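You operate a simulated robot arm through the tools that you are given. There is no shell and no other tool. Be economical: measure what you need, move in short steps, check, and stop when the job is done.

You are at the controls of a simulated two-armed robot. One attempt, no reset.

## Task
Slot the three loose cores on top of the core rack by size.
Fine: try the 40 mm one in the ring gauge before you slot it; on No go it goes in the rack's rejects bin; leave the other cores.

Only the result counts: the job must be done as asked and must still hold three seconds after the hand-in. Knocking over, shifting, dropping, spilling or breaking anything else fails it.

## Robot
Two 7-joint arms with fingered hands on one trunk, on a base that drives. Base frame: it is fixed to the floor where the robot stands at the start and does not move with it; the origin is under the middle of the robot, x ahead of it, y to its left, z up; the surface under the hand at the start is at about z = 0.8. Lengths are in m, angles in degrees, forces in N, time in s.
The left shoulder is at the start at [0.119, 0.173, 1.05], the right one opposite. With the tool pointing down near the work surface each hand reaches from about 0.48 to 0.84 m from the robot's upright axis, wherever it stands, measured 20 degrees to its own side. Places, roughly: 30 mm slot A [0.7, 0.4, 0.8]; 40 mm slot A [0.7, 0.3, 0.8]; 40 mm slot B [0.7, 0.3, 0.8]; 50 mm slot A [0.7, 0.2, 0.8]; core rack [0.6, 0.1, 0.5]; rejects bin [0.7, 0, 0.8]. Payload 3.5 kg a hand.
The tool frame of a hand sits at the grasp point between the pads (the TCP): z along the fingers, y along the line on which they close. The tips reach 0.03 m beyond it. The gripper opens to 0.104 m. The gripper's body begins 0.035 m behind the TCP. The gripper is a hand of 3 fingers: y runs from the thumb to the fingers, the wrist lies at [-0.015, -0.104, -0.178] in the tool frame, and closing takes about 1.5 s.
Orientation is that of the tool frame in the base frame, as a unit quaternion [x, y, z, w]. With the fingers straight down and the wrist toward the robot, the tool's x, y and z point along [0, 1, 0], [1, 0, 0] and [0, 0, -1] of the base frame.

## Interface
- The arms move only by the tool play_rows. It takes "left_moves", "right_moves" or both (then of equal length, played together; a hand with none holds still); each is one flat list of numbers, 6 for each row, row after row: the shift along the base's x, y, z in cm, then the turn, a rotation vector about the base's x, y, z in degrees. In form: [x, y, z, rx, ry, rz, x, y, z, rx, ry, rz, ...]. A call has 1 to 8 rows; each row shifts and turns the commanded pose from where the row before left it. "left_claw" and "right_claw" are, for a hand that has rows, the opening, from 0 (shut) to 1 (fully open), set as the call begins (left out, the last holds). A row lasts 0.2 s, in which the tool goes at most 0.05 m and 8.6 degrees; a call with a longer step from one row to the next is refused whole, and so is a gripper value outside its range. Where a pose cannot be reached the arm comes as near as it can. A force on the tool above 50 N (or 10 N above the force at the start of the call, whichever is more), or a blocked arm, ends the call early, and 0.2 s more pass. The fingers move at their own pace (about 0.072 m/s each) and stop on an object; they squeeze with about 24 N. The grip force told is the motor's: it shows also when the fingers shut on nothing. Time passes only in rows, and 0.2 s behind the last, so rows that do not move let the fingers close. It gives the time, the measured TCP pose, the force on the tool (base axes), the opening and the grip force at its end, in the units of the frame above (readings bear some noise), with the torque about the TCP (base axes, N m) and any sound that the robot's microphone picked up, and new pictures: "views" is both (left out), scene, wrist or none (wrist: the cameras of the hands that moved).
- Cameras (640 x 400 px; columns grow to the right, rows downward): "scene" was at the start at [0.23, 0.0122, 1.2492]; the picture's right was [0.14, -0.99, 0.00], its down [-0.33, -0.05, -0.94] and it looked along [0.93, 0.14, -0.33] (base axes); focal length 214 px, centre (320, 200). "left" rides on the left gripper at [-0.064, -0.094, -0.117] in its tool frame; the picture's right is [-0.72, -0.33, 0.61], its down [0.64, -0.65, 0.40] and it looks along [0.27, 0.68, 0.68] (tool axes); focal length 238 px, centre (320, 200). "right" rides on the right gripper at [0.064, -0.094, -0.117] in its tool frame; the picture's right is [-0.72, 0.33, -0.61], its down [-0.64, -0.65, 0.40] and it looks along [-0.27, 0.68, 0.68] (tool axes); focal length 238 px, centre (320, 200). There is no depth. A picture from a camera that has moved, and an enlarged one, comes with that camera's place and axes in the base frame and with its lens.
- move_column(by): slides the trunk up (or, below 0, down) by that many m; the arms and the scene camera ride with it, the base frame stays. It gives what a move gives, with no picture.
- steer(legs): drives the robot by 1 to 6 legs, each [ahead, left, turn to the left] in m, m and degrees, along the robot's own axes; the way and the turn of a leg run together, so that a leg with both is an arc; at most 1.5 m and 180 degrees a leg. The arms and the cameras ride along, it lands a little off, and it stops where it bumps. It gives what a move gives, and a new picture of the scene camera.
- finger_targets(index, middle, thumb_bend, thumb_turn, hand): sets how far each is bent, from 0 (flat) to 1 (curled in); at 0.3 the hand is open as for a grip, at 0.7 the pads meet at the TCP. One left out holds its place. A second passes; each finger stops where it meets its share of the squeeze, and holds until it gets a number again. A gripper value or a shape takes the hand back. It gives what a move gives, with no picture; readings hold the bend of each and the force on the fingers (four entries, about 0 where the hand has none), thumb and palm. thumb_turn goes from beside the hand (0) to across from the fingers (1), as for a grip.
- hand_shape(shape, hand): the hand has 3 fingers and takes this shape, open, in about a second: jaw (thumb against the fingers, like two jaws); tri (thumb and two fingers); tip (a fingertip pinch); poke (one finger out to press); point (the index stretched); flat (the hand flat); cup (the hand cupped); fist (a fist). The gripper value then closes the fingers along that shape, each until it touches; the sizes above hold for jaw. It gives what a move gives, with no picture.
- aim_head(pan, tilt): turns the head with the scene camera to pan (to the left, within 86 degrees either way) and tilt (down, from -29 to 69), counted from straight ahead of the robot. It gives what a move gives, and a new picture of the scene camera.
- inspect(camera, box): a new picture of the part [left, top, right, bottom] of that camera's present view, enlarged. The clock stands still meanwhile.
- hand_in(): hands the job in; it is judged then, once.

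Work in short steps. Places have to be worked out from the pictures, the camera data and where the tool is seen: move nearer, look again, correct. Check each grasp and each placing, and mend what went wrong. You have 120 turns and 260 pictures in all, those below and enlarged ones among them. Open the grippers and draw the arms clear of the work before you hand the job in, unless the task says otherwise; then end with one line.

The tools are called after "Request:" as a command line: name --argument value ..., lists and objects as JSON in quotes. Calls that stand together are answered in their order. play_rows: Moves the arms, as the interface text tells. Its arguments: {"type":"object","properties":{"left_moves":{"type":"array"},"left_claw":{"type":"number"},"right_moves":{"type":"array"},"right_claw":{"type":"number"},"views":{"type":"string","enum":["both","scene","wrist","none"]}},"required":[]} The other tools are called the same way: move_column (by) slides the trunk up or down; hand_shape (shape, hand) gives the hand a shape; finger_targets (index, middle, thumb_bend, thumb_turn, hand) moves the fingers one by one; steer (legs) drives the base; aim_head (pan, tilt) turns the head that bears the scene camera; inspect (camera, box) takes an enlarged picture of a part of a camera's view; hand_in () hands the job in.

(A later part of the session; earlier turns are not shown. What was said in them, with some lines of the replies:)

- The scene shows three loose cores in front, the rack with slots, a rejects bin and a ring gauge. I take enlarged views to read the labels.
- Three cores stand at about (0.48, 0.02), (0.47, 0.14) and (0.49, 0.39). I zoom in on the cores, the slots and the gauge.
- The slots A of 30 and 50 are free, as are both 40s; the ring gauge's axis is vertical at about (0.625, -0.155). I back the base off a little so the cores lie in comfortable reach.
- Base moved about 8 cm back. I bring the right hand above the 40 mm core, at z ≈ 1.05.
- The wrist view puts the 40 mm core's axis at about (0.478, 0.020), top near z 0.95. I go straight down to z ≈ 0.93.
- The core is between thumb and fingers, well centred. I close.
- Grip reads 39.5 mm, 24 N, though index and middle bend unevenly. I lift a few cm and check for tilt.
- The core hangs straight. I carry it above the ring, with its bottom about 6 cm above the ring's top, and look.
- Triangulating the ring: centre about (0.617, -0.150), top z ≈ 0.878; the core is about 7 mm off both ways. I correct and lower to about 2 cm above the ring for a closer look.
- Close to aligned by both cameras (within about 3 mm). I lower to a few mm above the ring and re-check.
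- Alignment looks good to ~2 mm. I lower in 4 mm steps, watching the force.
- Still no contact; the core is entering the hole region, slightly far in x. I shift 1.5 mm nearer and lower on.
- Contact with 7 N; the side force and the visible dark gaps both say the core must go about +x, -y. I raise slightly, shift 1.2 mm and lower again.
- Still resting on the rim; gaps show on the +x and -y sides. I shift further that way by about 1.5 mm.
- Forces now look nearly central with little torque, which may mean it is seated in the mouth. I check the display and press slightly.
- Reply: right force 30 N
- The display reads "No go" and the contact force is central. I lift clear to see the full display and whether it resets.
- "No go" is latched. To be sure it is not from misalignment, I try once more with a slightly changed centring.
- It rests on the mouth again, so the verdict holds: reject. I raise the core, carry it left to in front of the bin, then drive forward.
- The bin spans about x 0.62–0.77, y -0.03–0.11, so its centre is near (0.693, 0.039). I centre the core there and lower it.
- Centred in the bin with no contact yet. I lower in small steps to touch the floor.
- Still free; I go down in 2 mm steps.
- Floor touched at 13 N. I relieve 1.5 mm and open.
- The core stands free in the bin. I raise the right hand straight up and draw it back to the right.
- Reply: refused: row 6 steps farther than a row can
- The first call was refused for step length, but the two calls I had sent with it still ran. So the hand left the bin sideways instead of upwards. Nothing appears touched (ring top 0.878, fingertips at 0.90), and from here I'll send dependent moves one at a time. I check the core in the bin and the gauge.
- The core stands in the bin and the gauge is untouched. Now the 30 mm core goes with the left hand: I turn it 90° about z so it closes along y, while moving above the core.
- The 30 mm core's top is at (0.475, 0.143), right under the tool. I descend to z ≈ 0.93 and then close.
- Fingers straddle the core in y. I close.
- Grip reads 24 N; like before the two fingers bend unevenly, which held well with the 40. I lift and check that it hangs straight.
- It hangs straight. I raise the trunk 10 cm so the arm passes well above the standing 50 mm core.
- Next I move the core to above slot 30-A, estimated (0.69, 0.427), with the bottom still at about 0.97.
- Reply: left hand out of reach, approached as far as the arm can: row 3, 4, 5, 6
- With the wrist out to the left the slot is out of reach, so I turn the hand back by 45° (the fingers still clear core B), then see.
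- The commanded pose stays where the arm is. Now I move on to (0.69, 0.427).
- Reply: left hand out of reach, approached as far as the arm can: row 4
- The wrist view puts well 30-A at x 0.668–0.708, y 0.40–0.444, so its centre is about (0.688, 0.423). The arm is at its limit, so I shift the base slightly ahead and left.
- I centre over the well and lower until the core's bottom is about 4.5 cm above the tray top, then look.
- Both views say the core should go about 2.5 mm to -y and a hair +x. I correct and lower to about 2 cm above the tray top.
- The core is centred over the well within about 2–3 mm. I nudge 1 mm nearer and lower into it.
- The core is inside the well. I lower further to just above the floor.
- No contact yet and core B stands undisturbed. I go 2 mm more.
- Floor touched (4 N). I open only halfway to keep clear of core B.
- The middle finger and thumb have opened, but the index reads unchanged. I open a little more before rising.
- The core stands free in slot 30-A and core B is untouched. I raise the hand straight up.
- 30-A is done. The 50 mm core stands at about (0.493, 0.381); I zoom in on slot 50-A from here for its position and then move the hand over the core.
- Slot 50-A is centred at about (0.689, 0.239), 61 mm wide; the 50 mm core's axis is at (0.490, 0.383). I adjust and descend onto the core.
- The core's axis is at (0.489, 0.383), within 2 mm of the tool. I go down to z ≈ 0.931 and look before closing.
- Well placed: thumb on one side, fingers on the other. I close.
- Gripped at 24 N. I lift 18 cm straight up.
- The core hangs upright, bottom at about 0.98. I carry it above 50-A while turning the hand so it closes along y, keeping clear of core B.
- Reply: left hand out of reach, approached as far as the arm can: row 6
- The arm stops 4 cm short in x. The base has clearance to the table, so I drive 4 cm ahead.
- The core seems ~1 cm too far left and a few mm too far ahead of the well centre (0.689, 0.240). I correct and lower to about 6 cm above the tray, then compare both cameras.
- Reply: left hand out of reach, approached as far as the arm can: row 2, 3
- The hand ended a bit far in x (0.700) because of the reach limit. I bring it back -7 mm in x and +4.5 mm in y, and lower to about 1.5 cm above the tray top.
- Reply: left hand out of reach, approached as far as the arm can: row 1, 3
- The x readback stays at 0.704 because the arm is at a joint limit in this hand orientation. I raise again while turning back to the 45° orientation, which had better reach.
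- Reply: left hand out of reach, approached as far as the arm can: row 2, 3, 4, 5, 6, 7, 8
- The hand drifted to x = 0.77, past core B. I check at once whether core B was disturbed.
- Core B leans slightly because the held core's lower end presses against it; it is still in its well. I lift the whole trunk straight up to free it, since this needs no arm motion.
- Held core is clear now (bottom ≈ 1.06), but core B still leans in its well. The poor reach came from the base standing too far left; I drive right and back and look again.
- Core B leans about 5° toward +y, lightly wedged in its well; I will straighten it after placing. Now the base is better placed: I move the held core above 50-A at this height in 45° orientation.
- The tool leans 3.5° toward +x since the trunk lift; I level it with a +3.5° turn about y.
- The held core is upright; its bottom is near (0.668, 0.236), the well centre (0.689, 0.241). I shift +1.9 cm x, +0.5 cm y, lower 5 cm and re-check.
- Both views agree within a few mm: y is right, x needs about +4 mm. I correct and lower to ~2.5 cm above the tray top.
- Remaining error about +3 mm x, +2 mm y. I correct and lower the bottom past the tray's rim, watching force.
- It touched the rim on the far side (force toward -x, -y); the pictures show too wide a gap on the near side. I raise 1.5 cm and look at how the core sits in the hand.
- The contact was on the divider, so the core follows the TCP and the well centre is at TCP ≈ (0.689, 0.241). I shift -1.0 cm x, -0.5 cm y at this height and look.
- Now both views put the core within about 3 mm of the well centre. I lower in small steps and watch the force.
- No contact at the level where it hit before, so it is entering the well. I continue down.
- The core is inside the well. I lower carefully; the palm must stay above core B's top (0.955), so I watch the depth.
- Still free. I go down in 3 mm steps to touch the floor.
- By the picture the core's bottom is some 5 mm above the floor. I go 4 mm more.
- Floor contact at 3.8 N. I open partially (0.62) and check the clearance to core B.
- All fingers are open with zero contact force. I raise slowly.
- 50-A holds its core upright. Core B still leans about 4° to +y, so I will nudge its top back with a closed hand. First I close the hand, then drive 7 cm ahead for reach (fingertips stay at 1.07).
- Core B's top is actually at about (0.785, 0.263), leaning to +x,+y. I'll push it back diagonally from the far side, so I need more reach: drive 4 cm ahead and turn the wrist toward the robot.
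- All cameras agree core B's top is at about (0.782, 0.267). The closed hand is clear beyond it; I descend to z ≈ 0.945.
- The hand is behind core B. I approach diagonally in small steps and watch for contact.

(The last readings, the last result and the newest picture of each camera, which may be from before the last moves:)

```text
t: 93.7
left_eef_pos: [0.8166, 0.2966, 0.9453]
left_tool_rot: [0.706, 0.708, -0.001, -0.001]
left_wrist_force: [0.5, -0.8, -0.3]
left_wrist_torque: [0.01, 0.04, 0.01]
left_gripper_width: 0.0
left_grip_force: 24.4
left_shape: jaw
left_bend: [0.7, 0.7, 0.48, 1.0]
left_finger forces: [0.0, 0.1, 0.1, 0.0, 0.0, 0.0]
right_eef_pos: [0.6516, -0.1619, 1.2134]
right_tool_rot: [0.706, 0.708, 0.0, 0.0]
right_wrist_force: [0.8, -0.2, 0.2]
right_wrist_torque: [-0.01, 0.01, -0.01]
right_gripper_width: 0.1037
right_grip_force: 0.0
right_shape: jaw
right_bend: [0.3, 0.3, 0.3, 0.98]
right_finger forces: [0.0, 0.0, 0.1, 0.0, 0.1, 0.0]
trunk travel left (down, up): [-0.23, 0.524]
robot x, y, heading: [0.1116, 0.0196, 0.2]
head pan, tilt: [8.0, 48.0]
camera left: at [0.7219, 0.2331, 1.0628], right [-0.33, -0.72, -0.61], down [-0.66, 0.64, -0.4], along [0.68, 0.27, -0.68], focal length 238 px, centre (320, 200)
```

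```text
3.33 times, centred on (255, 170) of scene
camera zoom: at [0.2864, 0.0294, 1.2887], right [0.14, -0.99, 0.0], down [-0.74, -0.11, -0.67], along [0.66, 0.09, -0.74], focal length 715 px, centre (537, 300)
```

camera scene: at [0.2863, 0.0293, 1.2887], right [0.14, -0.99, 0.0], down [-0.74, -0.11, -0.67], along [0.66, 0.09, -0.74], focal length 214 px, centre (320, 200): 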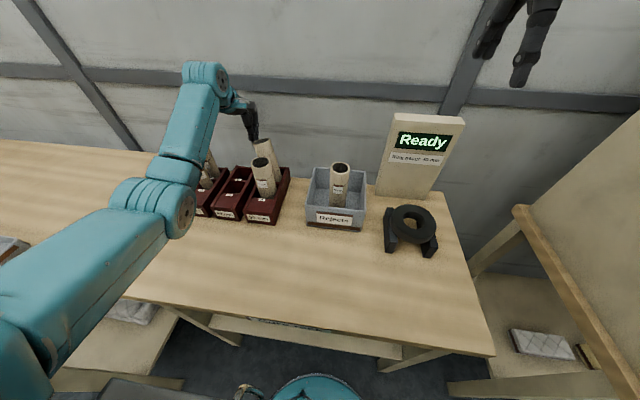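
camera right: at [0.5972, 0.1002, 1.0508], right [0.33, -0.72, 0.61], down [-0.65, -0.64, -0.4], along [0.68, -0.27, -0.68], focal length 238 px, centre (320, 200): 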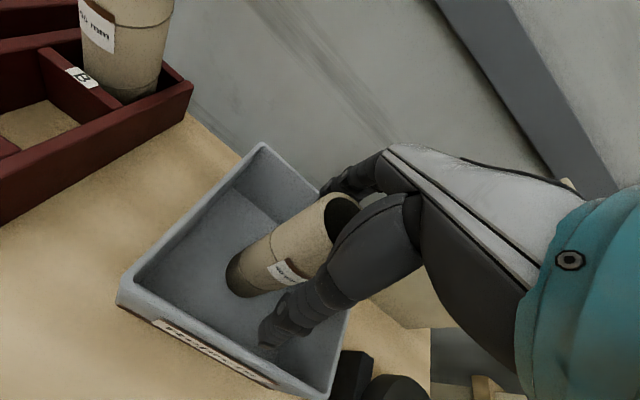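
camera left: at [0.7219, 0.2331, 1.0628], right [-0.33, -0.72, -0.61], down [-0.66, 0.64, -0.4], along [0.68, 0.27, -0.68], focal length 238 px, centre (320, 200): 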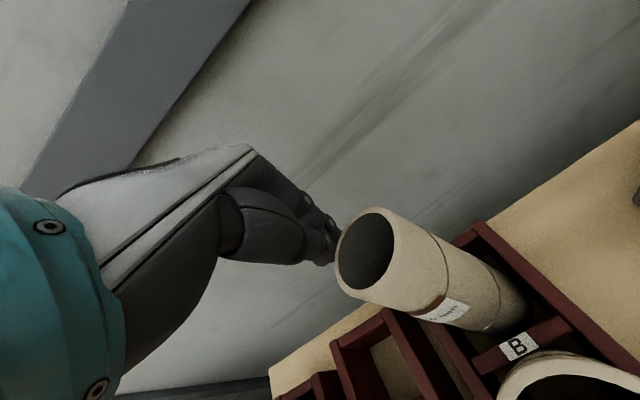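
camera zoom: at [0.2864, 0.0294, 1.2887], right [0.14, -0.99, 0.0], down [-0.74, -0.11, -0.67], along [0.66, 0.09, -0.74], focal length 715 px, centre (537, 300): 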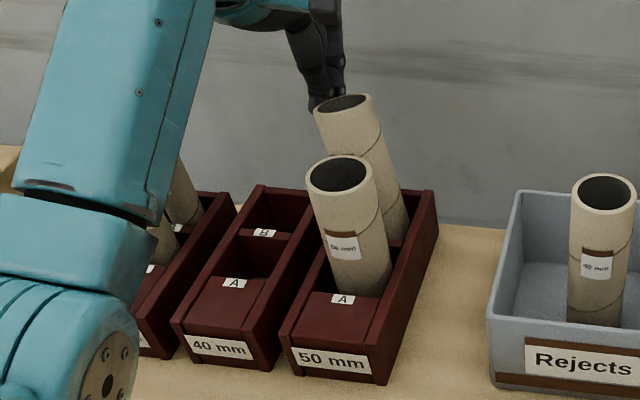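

Nearly touching. I continue with 4 mm steps.

Request:
play_rows --left_moves '[-0.4, -0.4, 0, 0, 0, 0, -0.4, -0.4, 0, 0, 0, 0, 0, 0, 0, 0, 0, 0]' --views "wrist"

Request:
inspect --camera "scene" --box '[200, 110, 310, 230]'

```text
t: 94.5
left_eef_pos: [0.808, 0.2877, 0.9465]
left_tool_rot: [0.706, 0.708, -0.001, -0.001]
left_wrist_force: [-0.3, 0.2, -0.4]
left_wrist_torque: [-0.02, -0.01, 0.03]
left_gripper_width: 0.0004
left_grip_force: 24.1
left_shape: jaw
left_bend: [0.7, 0.7, 0.48, 1.0]
left_finger forces: [0.1, 0.0, 0.0, 0.0, 0.0, 0.0]
right_eef_pos: [0.6533, -0.1626, 1.2138]
right_tool_rot: [0.706, 0.708, 0.0, 0.0]
right_wrist_force: [-0.5, 0.9, -0.9]
right_wrist_torque: [-0.02, -0.01, -0.01]
right_gripper_width: 0.1035
right_grip_force: 0.1
right_shape: jaw
right_bend: [0.3, 0.3, 0.3, 0.98]
right_finger forces: [0.0, 0.1, 0.0, 0.0, 0.0, 0.1]
trunk travel left (down, up): [-0.23, 0.524]
robot x, y, heading: [0.1078, 0.0179, 0.0]
head pan, tilt: [8.0, 48.0]
camera left: at [0.7136, 0.2248, 1.0628], right [-0.33, -0.72, -0.61], down [-0.66, 0.64, -0.4], along [0.68, 0.27, -0.68], focal length 238 px, centre (320, 200)
```

left: 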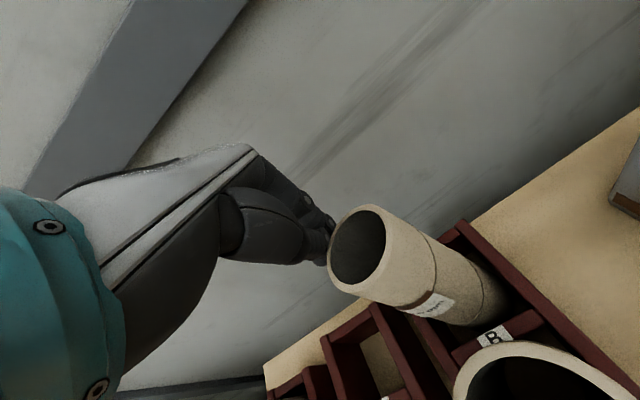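

```text
3.33 times, centred on (255, 170) of scene
camera zoom: at [0.2864, 0.0294, 1.2887], right [0.14, -0.99, 0.0], down [-0.74, -0.11, -0.67], along [0.66, 0.09, -0.74], focal length 715 px, centre (537, 300)
```

zoom: 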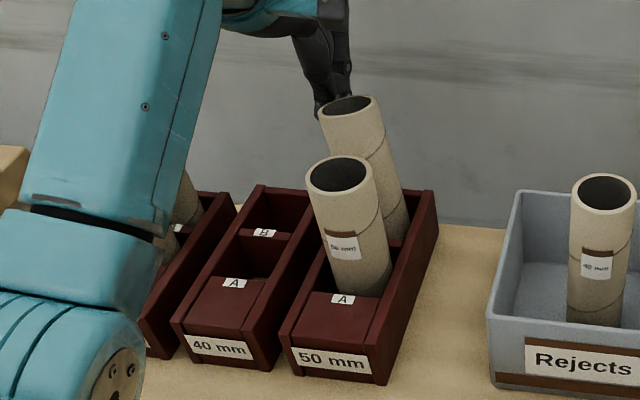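

It moves back with almost no force. I continue.

Request:
play_rows --left_moves '[-0.4, -0.4, 0, 0, 0, 0, -0.4, -0.4, 0, 0, 0, 0, 0, 0, 0, 0, 0, 0]' --views "wrist"

Request:
inspect --camera "scene" --box '[200, 110, 310, 230]'

```text
t: 95.3
left_eef_pos: [0.7986, 0.2798, 0.9462]
left_tool_rot: [0.706, 0.708, 0.0, -0.001]
left_wrist_force: [-0.3, -0.3, 0.4]
left_wrist_torque: [0.0, 0.01, -0.02]
left_gripper_width: 0.0002
left_grip_force: 24.2
left_shape: jaw
left_bend: [0.7, 0.7, 0.48, 1.0]
left_finger forces: [0.0, 0.0, 0.1, 0.0, 0.0, 0.0]
right_eef_pos: [0.6528, -0.1629, 1.2128]
right_tool_rot: [0.706, 0.708, -0.001, 0.001]
right_wrist_force: [-2.0, 0.2, -0.1]
right_wrist_torque: [0.0, 0.0, 0.03]
right_gripper_width: 0.1034
right_grip_force: 0.1
right_shape: jaw
right_bend: [0.3, 0.3, 0.3, 0.98]
right_finger forces: [0.0, 0.0, 0.0, 0.0, 0.0, 0.0]
trunk travel left (down, up): [-0.23, 0.524]
robot x, y, heading: [0.1112, 0.0218, 0.1]
head pan, tilt: [8.0, 48.0]
camera left: at [0.7051, 0.2169, 1.0629], right [-0.33, -0.72, -0.61], down [-0.66, 0.64, -0.4], along [0.68, 0.27, -0.68], focal length 238 px, centre (320, 200)
```

left: 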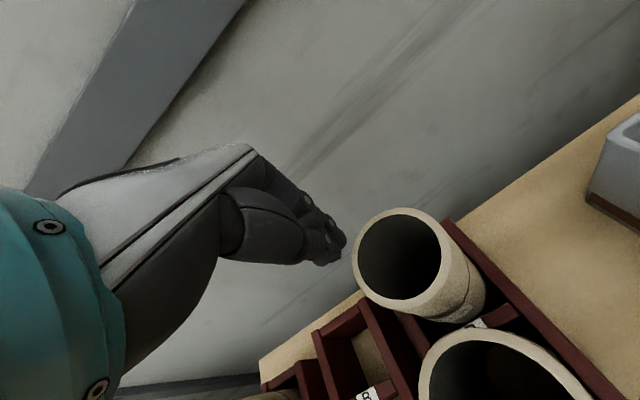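

```text
3.33 times, centred on (255, 170) of scene
camera zoom: at [0.2864, 0.0294, 1.2887], right [0.14, -0.99, 0.0], down [-0.74, -0.11, -0.67], along [0.66, 0.09, -0.74], focal length 715 px, centre (537, 300)
```

zoom: 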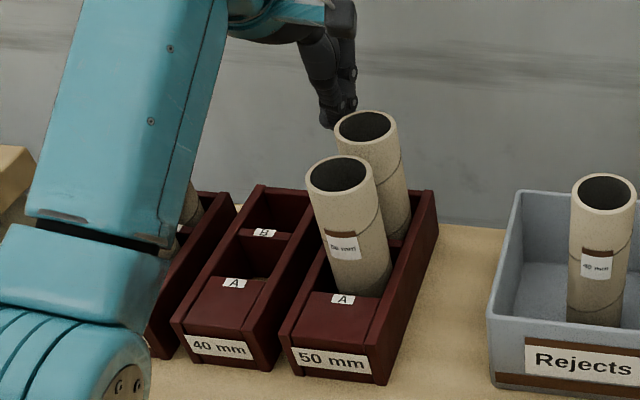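

Core B has dropped back upright at (0.759, 0.237). I back the hand off diagonally and raise it straight up.

Request:
play_rows --left_moves '[0.8, 0.8, 0, 0, 0, 0, 0.8, 0.8, 0, 0, 0, 0, 0.8, 0.8, 0, 0, 0, 0, 0, 0, 4, 0, 0, 0, 0, 0, 4, 0, 0, 0, 0, 0, 4, 0, 0, 0, 0, 0, 4, 0, 0, 0]' --views "scene"

```text
t: 96.9
left_eef_pos: [0.8231, 0.3046, 1.1037]
left_tool_rot: [0.706, 0.709, -0.001, -0.001]
left_wrist_force: [0.0, 1.1, 0.1]
left_wrist_torque: [0.01, -0.02, -0.02]
left_gripper_width: 0.0
left_grip_force: 24.0
left_shape: jaw
left_bend: [0.7, 0.7, 0.48, 1.0]
left_finger forces: [0.0, 0.0, 0.0, 0.1, 0.1, 0.2]
right_eef_pos: [0.652, -0.1626, 1.2137]
right_tool_rot: [0.705, 0.709, 0.0, 0.0]
right_wrist_force: [-1.1, -0.3, 1.1]
right_wrist_torque: [0.02, 0.01, 0.0]
right_gripper_width: 0.1039
right_grip_force: 0.1
right_shape: jaw
right_bend: [0.3, 0.3, 0.3, 0.98]
right_finger forces: [0.1, 0.0, 0.1, 0.0, 0.0, 0.1]
trunk travel left (down, up): [-0.23, 0.524]
robot x, y, heading: [0.1108, 0.0191, 0.0]
head pan, tilt: [8.0, 48.0]
camera scene: at [0.2859, 0.0291, 1.2888], right [0.14, -0.99, 0.0], down [-0.74, -0.11, -0.67], along [0.66, 0.09, -0.74], focal length 214 px, centre (320, 200)
```

scene: 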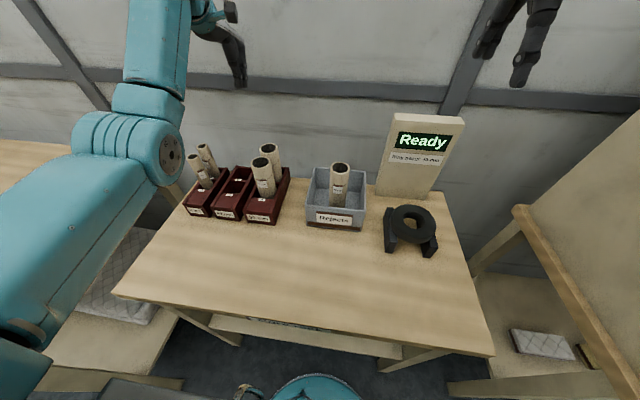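

Everything stands. I raise further, drive back clear of the table, then open the hand.

Request:
play_rows --left_moves '[-1, 0, 4, 0, 0, 0, -1, 0, 4, 0, 0, 0, -1, 0, 3, 0, 0, 0]' --views "none"

Request:
steer --legs '[[-0.25, 0, 0]]'

Request:
inspect --camera "scene" --box '[180, 60, 440, 230]'

```text
t: 97.7
left_eef_pos: [0.7935, 0.3048, 1.2152]
left_tool_rot: [0.706, 0.708, 0.0, 0.0]
left_wrist_force: [-0.8, 1.2, -0.5]
left_wrist_torque: [0.02, -0.02, 0.01]
left_gripper_width: 0.0
left_grip_force: 23.8
left_shape: jaw
left_bend: [0.7, 0.7, 0.48, 1.0]
left_finger forces: [0.0, 0.1, 0.1, 0.1, 0.0, 0.0]
right_eef_pos: [0.6512, -0.1622, 1.2136]
right_tool_rot: [0.705, 0.709, 0.0, 0.0]
right_wrist_force: [0.1, 0.7, 0.3]
right_wrist_torque: [0.0, 0.0, 0.01]
right_gripper_width: 0.1035
right_grip_force: 0.0
right_shape: jaw
right_bend: [0.3, 0.3, 0.3, 0.98]
right_finger forces: [0.1, 0.1, 0.0, 0.1, 0.0, 0.0]
trunk travel left (down, up): [-0.23, 0.524]
robot x, y, heading: [0.1116, 0.0221, 0.1]
head pan, tilt: [8.0, 48.0]
```

```text
t: 99.5
left_eef_pos: [0.545, 0.3037, 1.2153]
left_tool_rot: [0.707, 0.708, 0.0, 0.0]
left_wrist_force: [0.2, 1.2, 0.3]
left_wrist_torque: [0.0, -0.01, 0.01]
left_gripper_width: 0.0
left_grip_force: 24.2
left_shape: jaw
left_bend: [0.7, 0.7, 0.48, 1.0]
left_finger forces: [0.0, 0.0, 0.1, 0.0, 0.0, 0.0]
right_eef_pos: [0.4027, -0.1644, 1.2143]
right_tool_rot: [0.707, 0.708, 0.0, -0.001]
right_wrist_force: [-0.4, -0.1, 0.2]
right_wrist_torque: [0.01, 0.02, 0.0]
right_gripper_width: 0.1039
right_grip_force: 0.0
right_shape: jaw
right_bend: [0.3, 0.3, 0.3, 0.98]
right_finger forces: [0.0, 0.1, 0.0, 0.0, 0.0, 0.1]
trunk travel left (down, up): [-0.23, 0.524]
robot x, y, heading: [-0.1352, 0.0185, 0.1]
head pan, tilt: [8.0, 48.0]
camera scene: at [0.0375, 0.0286, 1.2888], right [0.14, -0.99, 0.0], down [-0.74, -0.1, -0.67], along [0.66, 0.09, -0.74], focal length 214 px, centre (320, 200)
```

scene: 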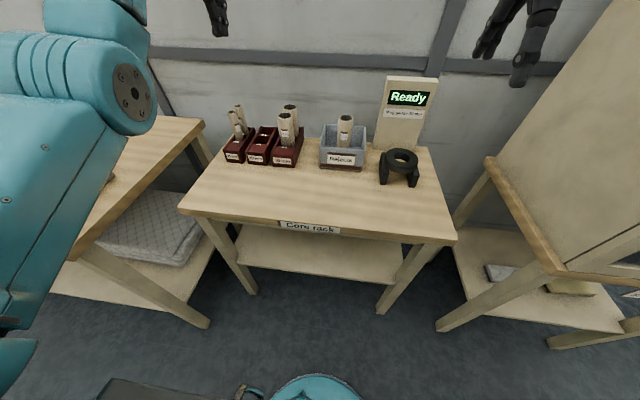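

```text
2.35 times, centred on (310, 145) of scene
camera zoom: at [0.0375, 0.0286, 1.2888], right [0.14, -0.99, 0.0], down [-0.74, -0.1, -0.67], along [0.66, 0.09, -0.74], focal length 505 px, centre (344, 329)
```

zoom: 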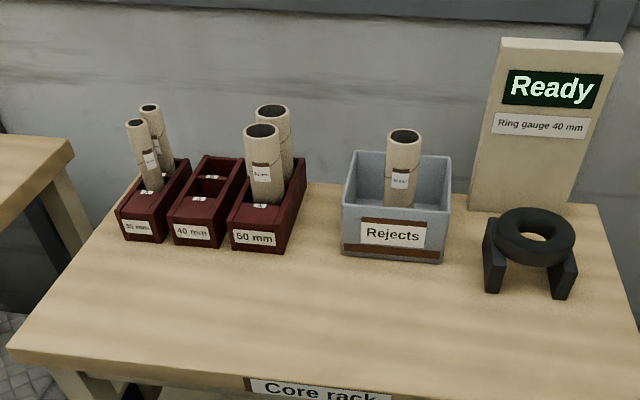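

All cores stand upright in place: 30-A, 50-A, both B cores, and the No-go 40 in the rejects bin. I open the left hand to finish.

Request:
play_rows --left_moves '[-2, 2, 2, 0, 0, 0, -2, 2, 2, 0, 0, 0, 0, 0, 0, 0, 0, 0, 0, 0, 0, 0, 0, 0, 0, 0, 0, 0, 0, 0, 0, 0, 0, 0, 0, 0]' --left_claw 1 --views "scene"

```text
t: 100.9
left_eef_pos: [0.5069, 0.3449, 1.2555]
left_tool_rot: [0.707, 0.707, 0.0, 0.0]
left_wrist_force: [0.6, -0.6, -0.3]
left_wrist_torque: [0.01, 0.02, -0.01]
left_gripper_width: 0.1038
left_grip_force: 0.1
left_shape: jaw
left_bend: [0.3, 0.3, 0.3, 0.98]
left_finger forces: [0.0, 0.0, 0.0, 0.0, 0.0, 0.1]
right_eef_pos: [0.4035, -0.1639, 1.2138]
right_tool_rot: [0.707, 0.708, 0.001, 0.001]
right_wrist_force: [-0.2, 0.4, 0.2]
right_wrist_torque: [0.03, 0.02, 0.01]
right_gripper_width: 0.1036
right_grip_force: 0.0
right_shape: jaw
right_bend: [0.3, 0.3, 0.3, 0.98]
right_finger forces: [0.1, 0.0, 0.1, 0.0, 0.0, 0.1]
trunk travel left (down, up): [-0.23, 0.524]
robot x, y, heading: [-0.1367, 0.0199, -0.2]
head pan, tilt: [8.0, 48.0]
camera scene: at [0.0382, 0.0287, 1.2887], right [0.14, -0.99, 0.0], down [-0.74, -0.1, -0.67], along [0.66, 0.09, -0.74], focal length 214 px, centre (320, 200)
```

scene: 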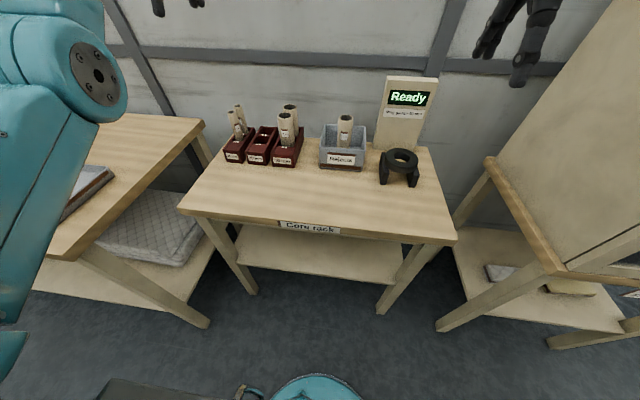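

Both hands are open and clear, and everything stands. I hand in.

Request:
hand_in

```text
The job is handed in.
```

The 30 mm core is in slot 30-A and the 50 mm core is in 50-A; the 40 mm core read "No go" in the ring gauge, so it stands in the rejects bin. While placing the 50 mm core I knocked the core already in 50-B so that it leaned, then pushed it upright again in its slot.
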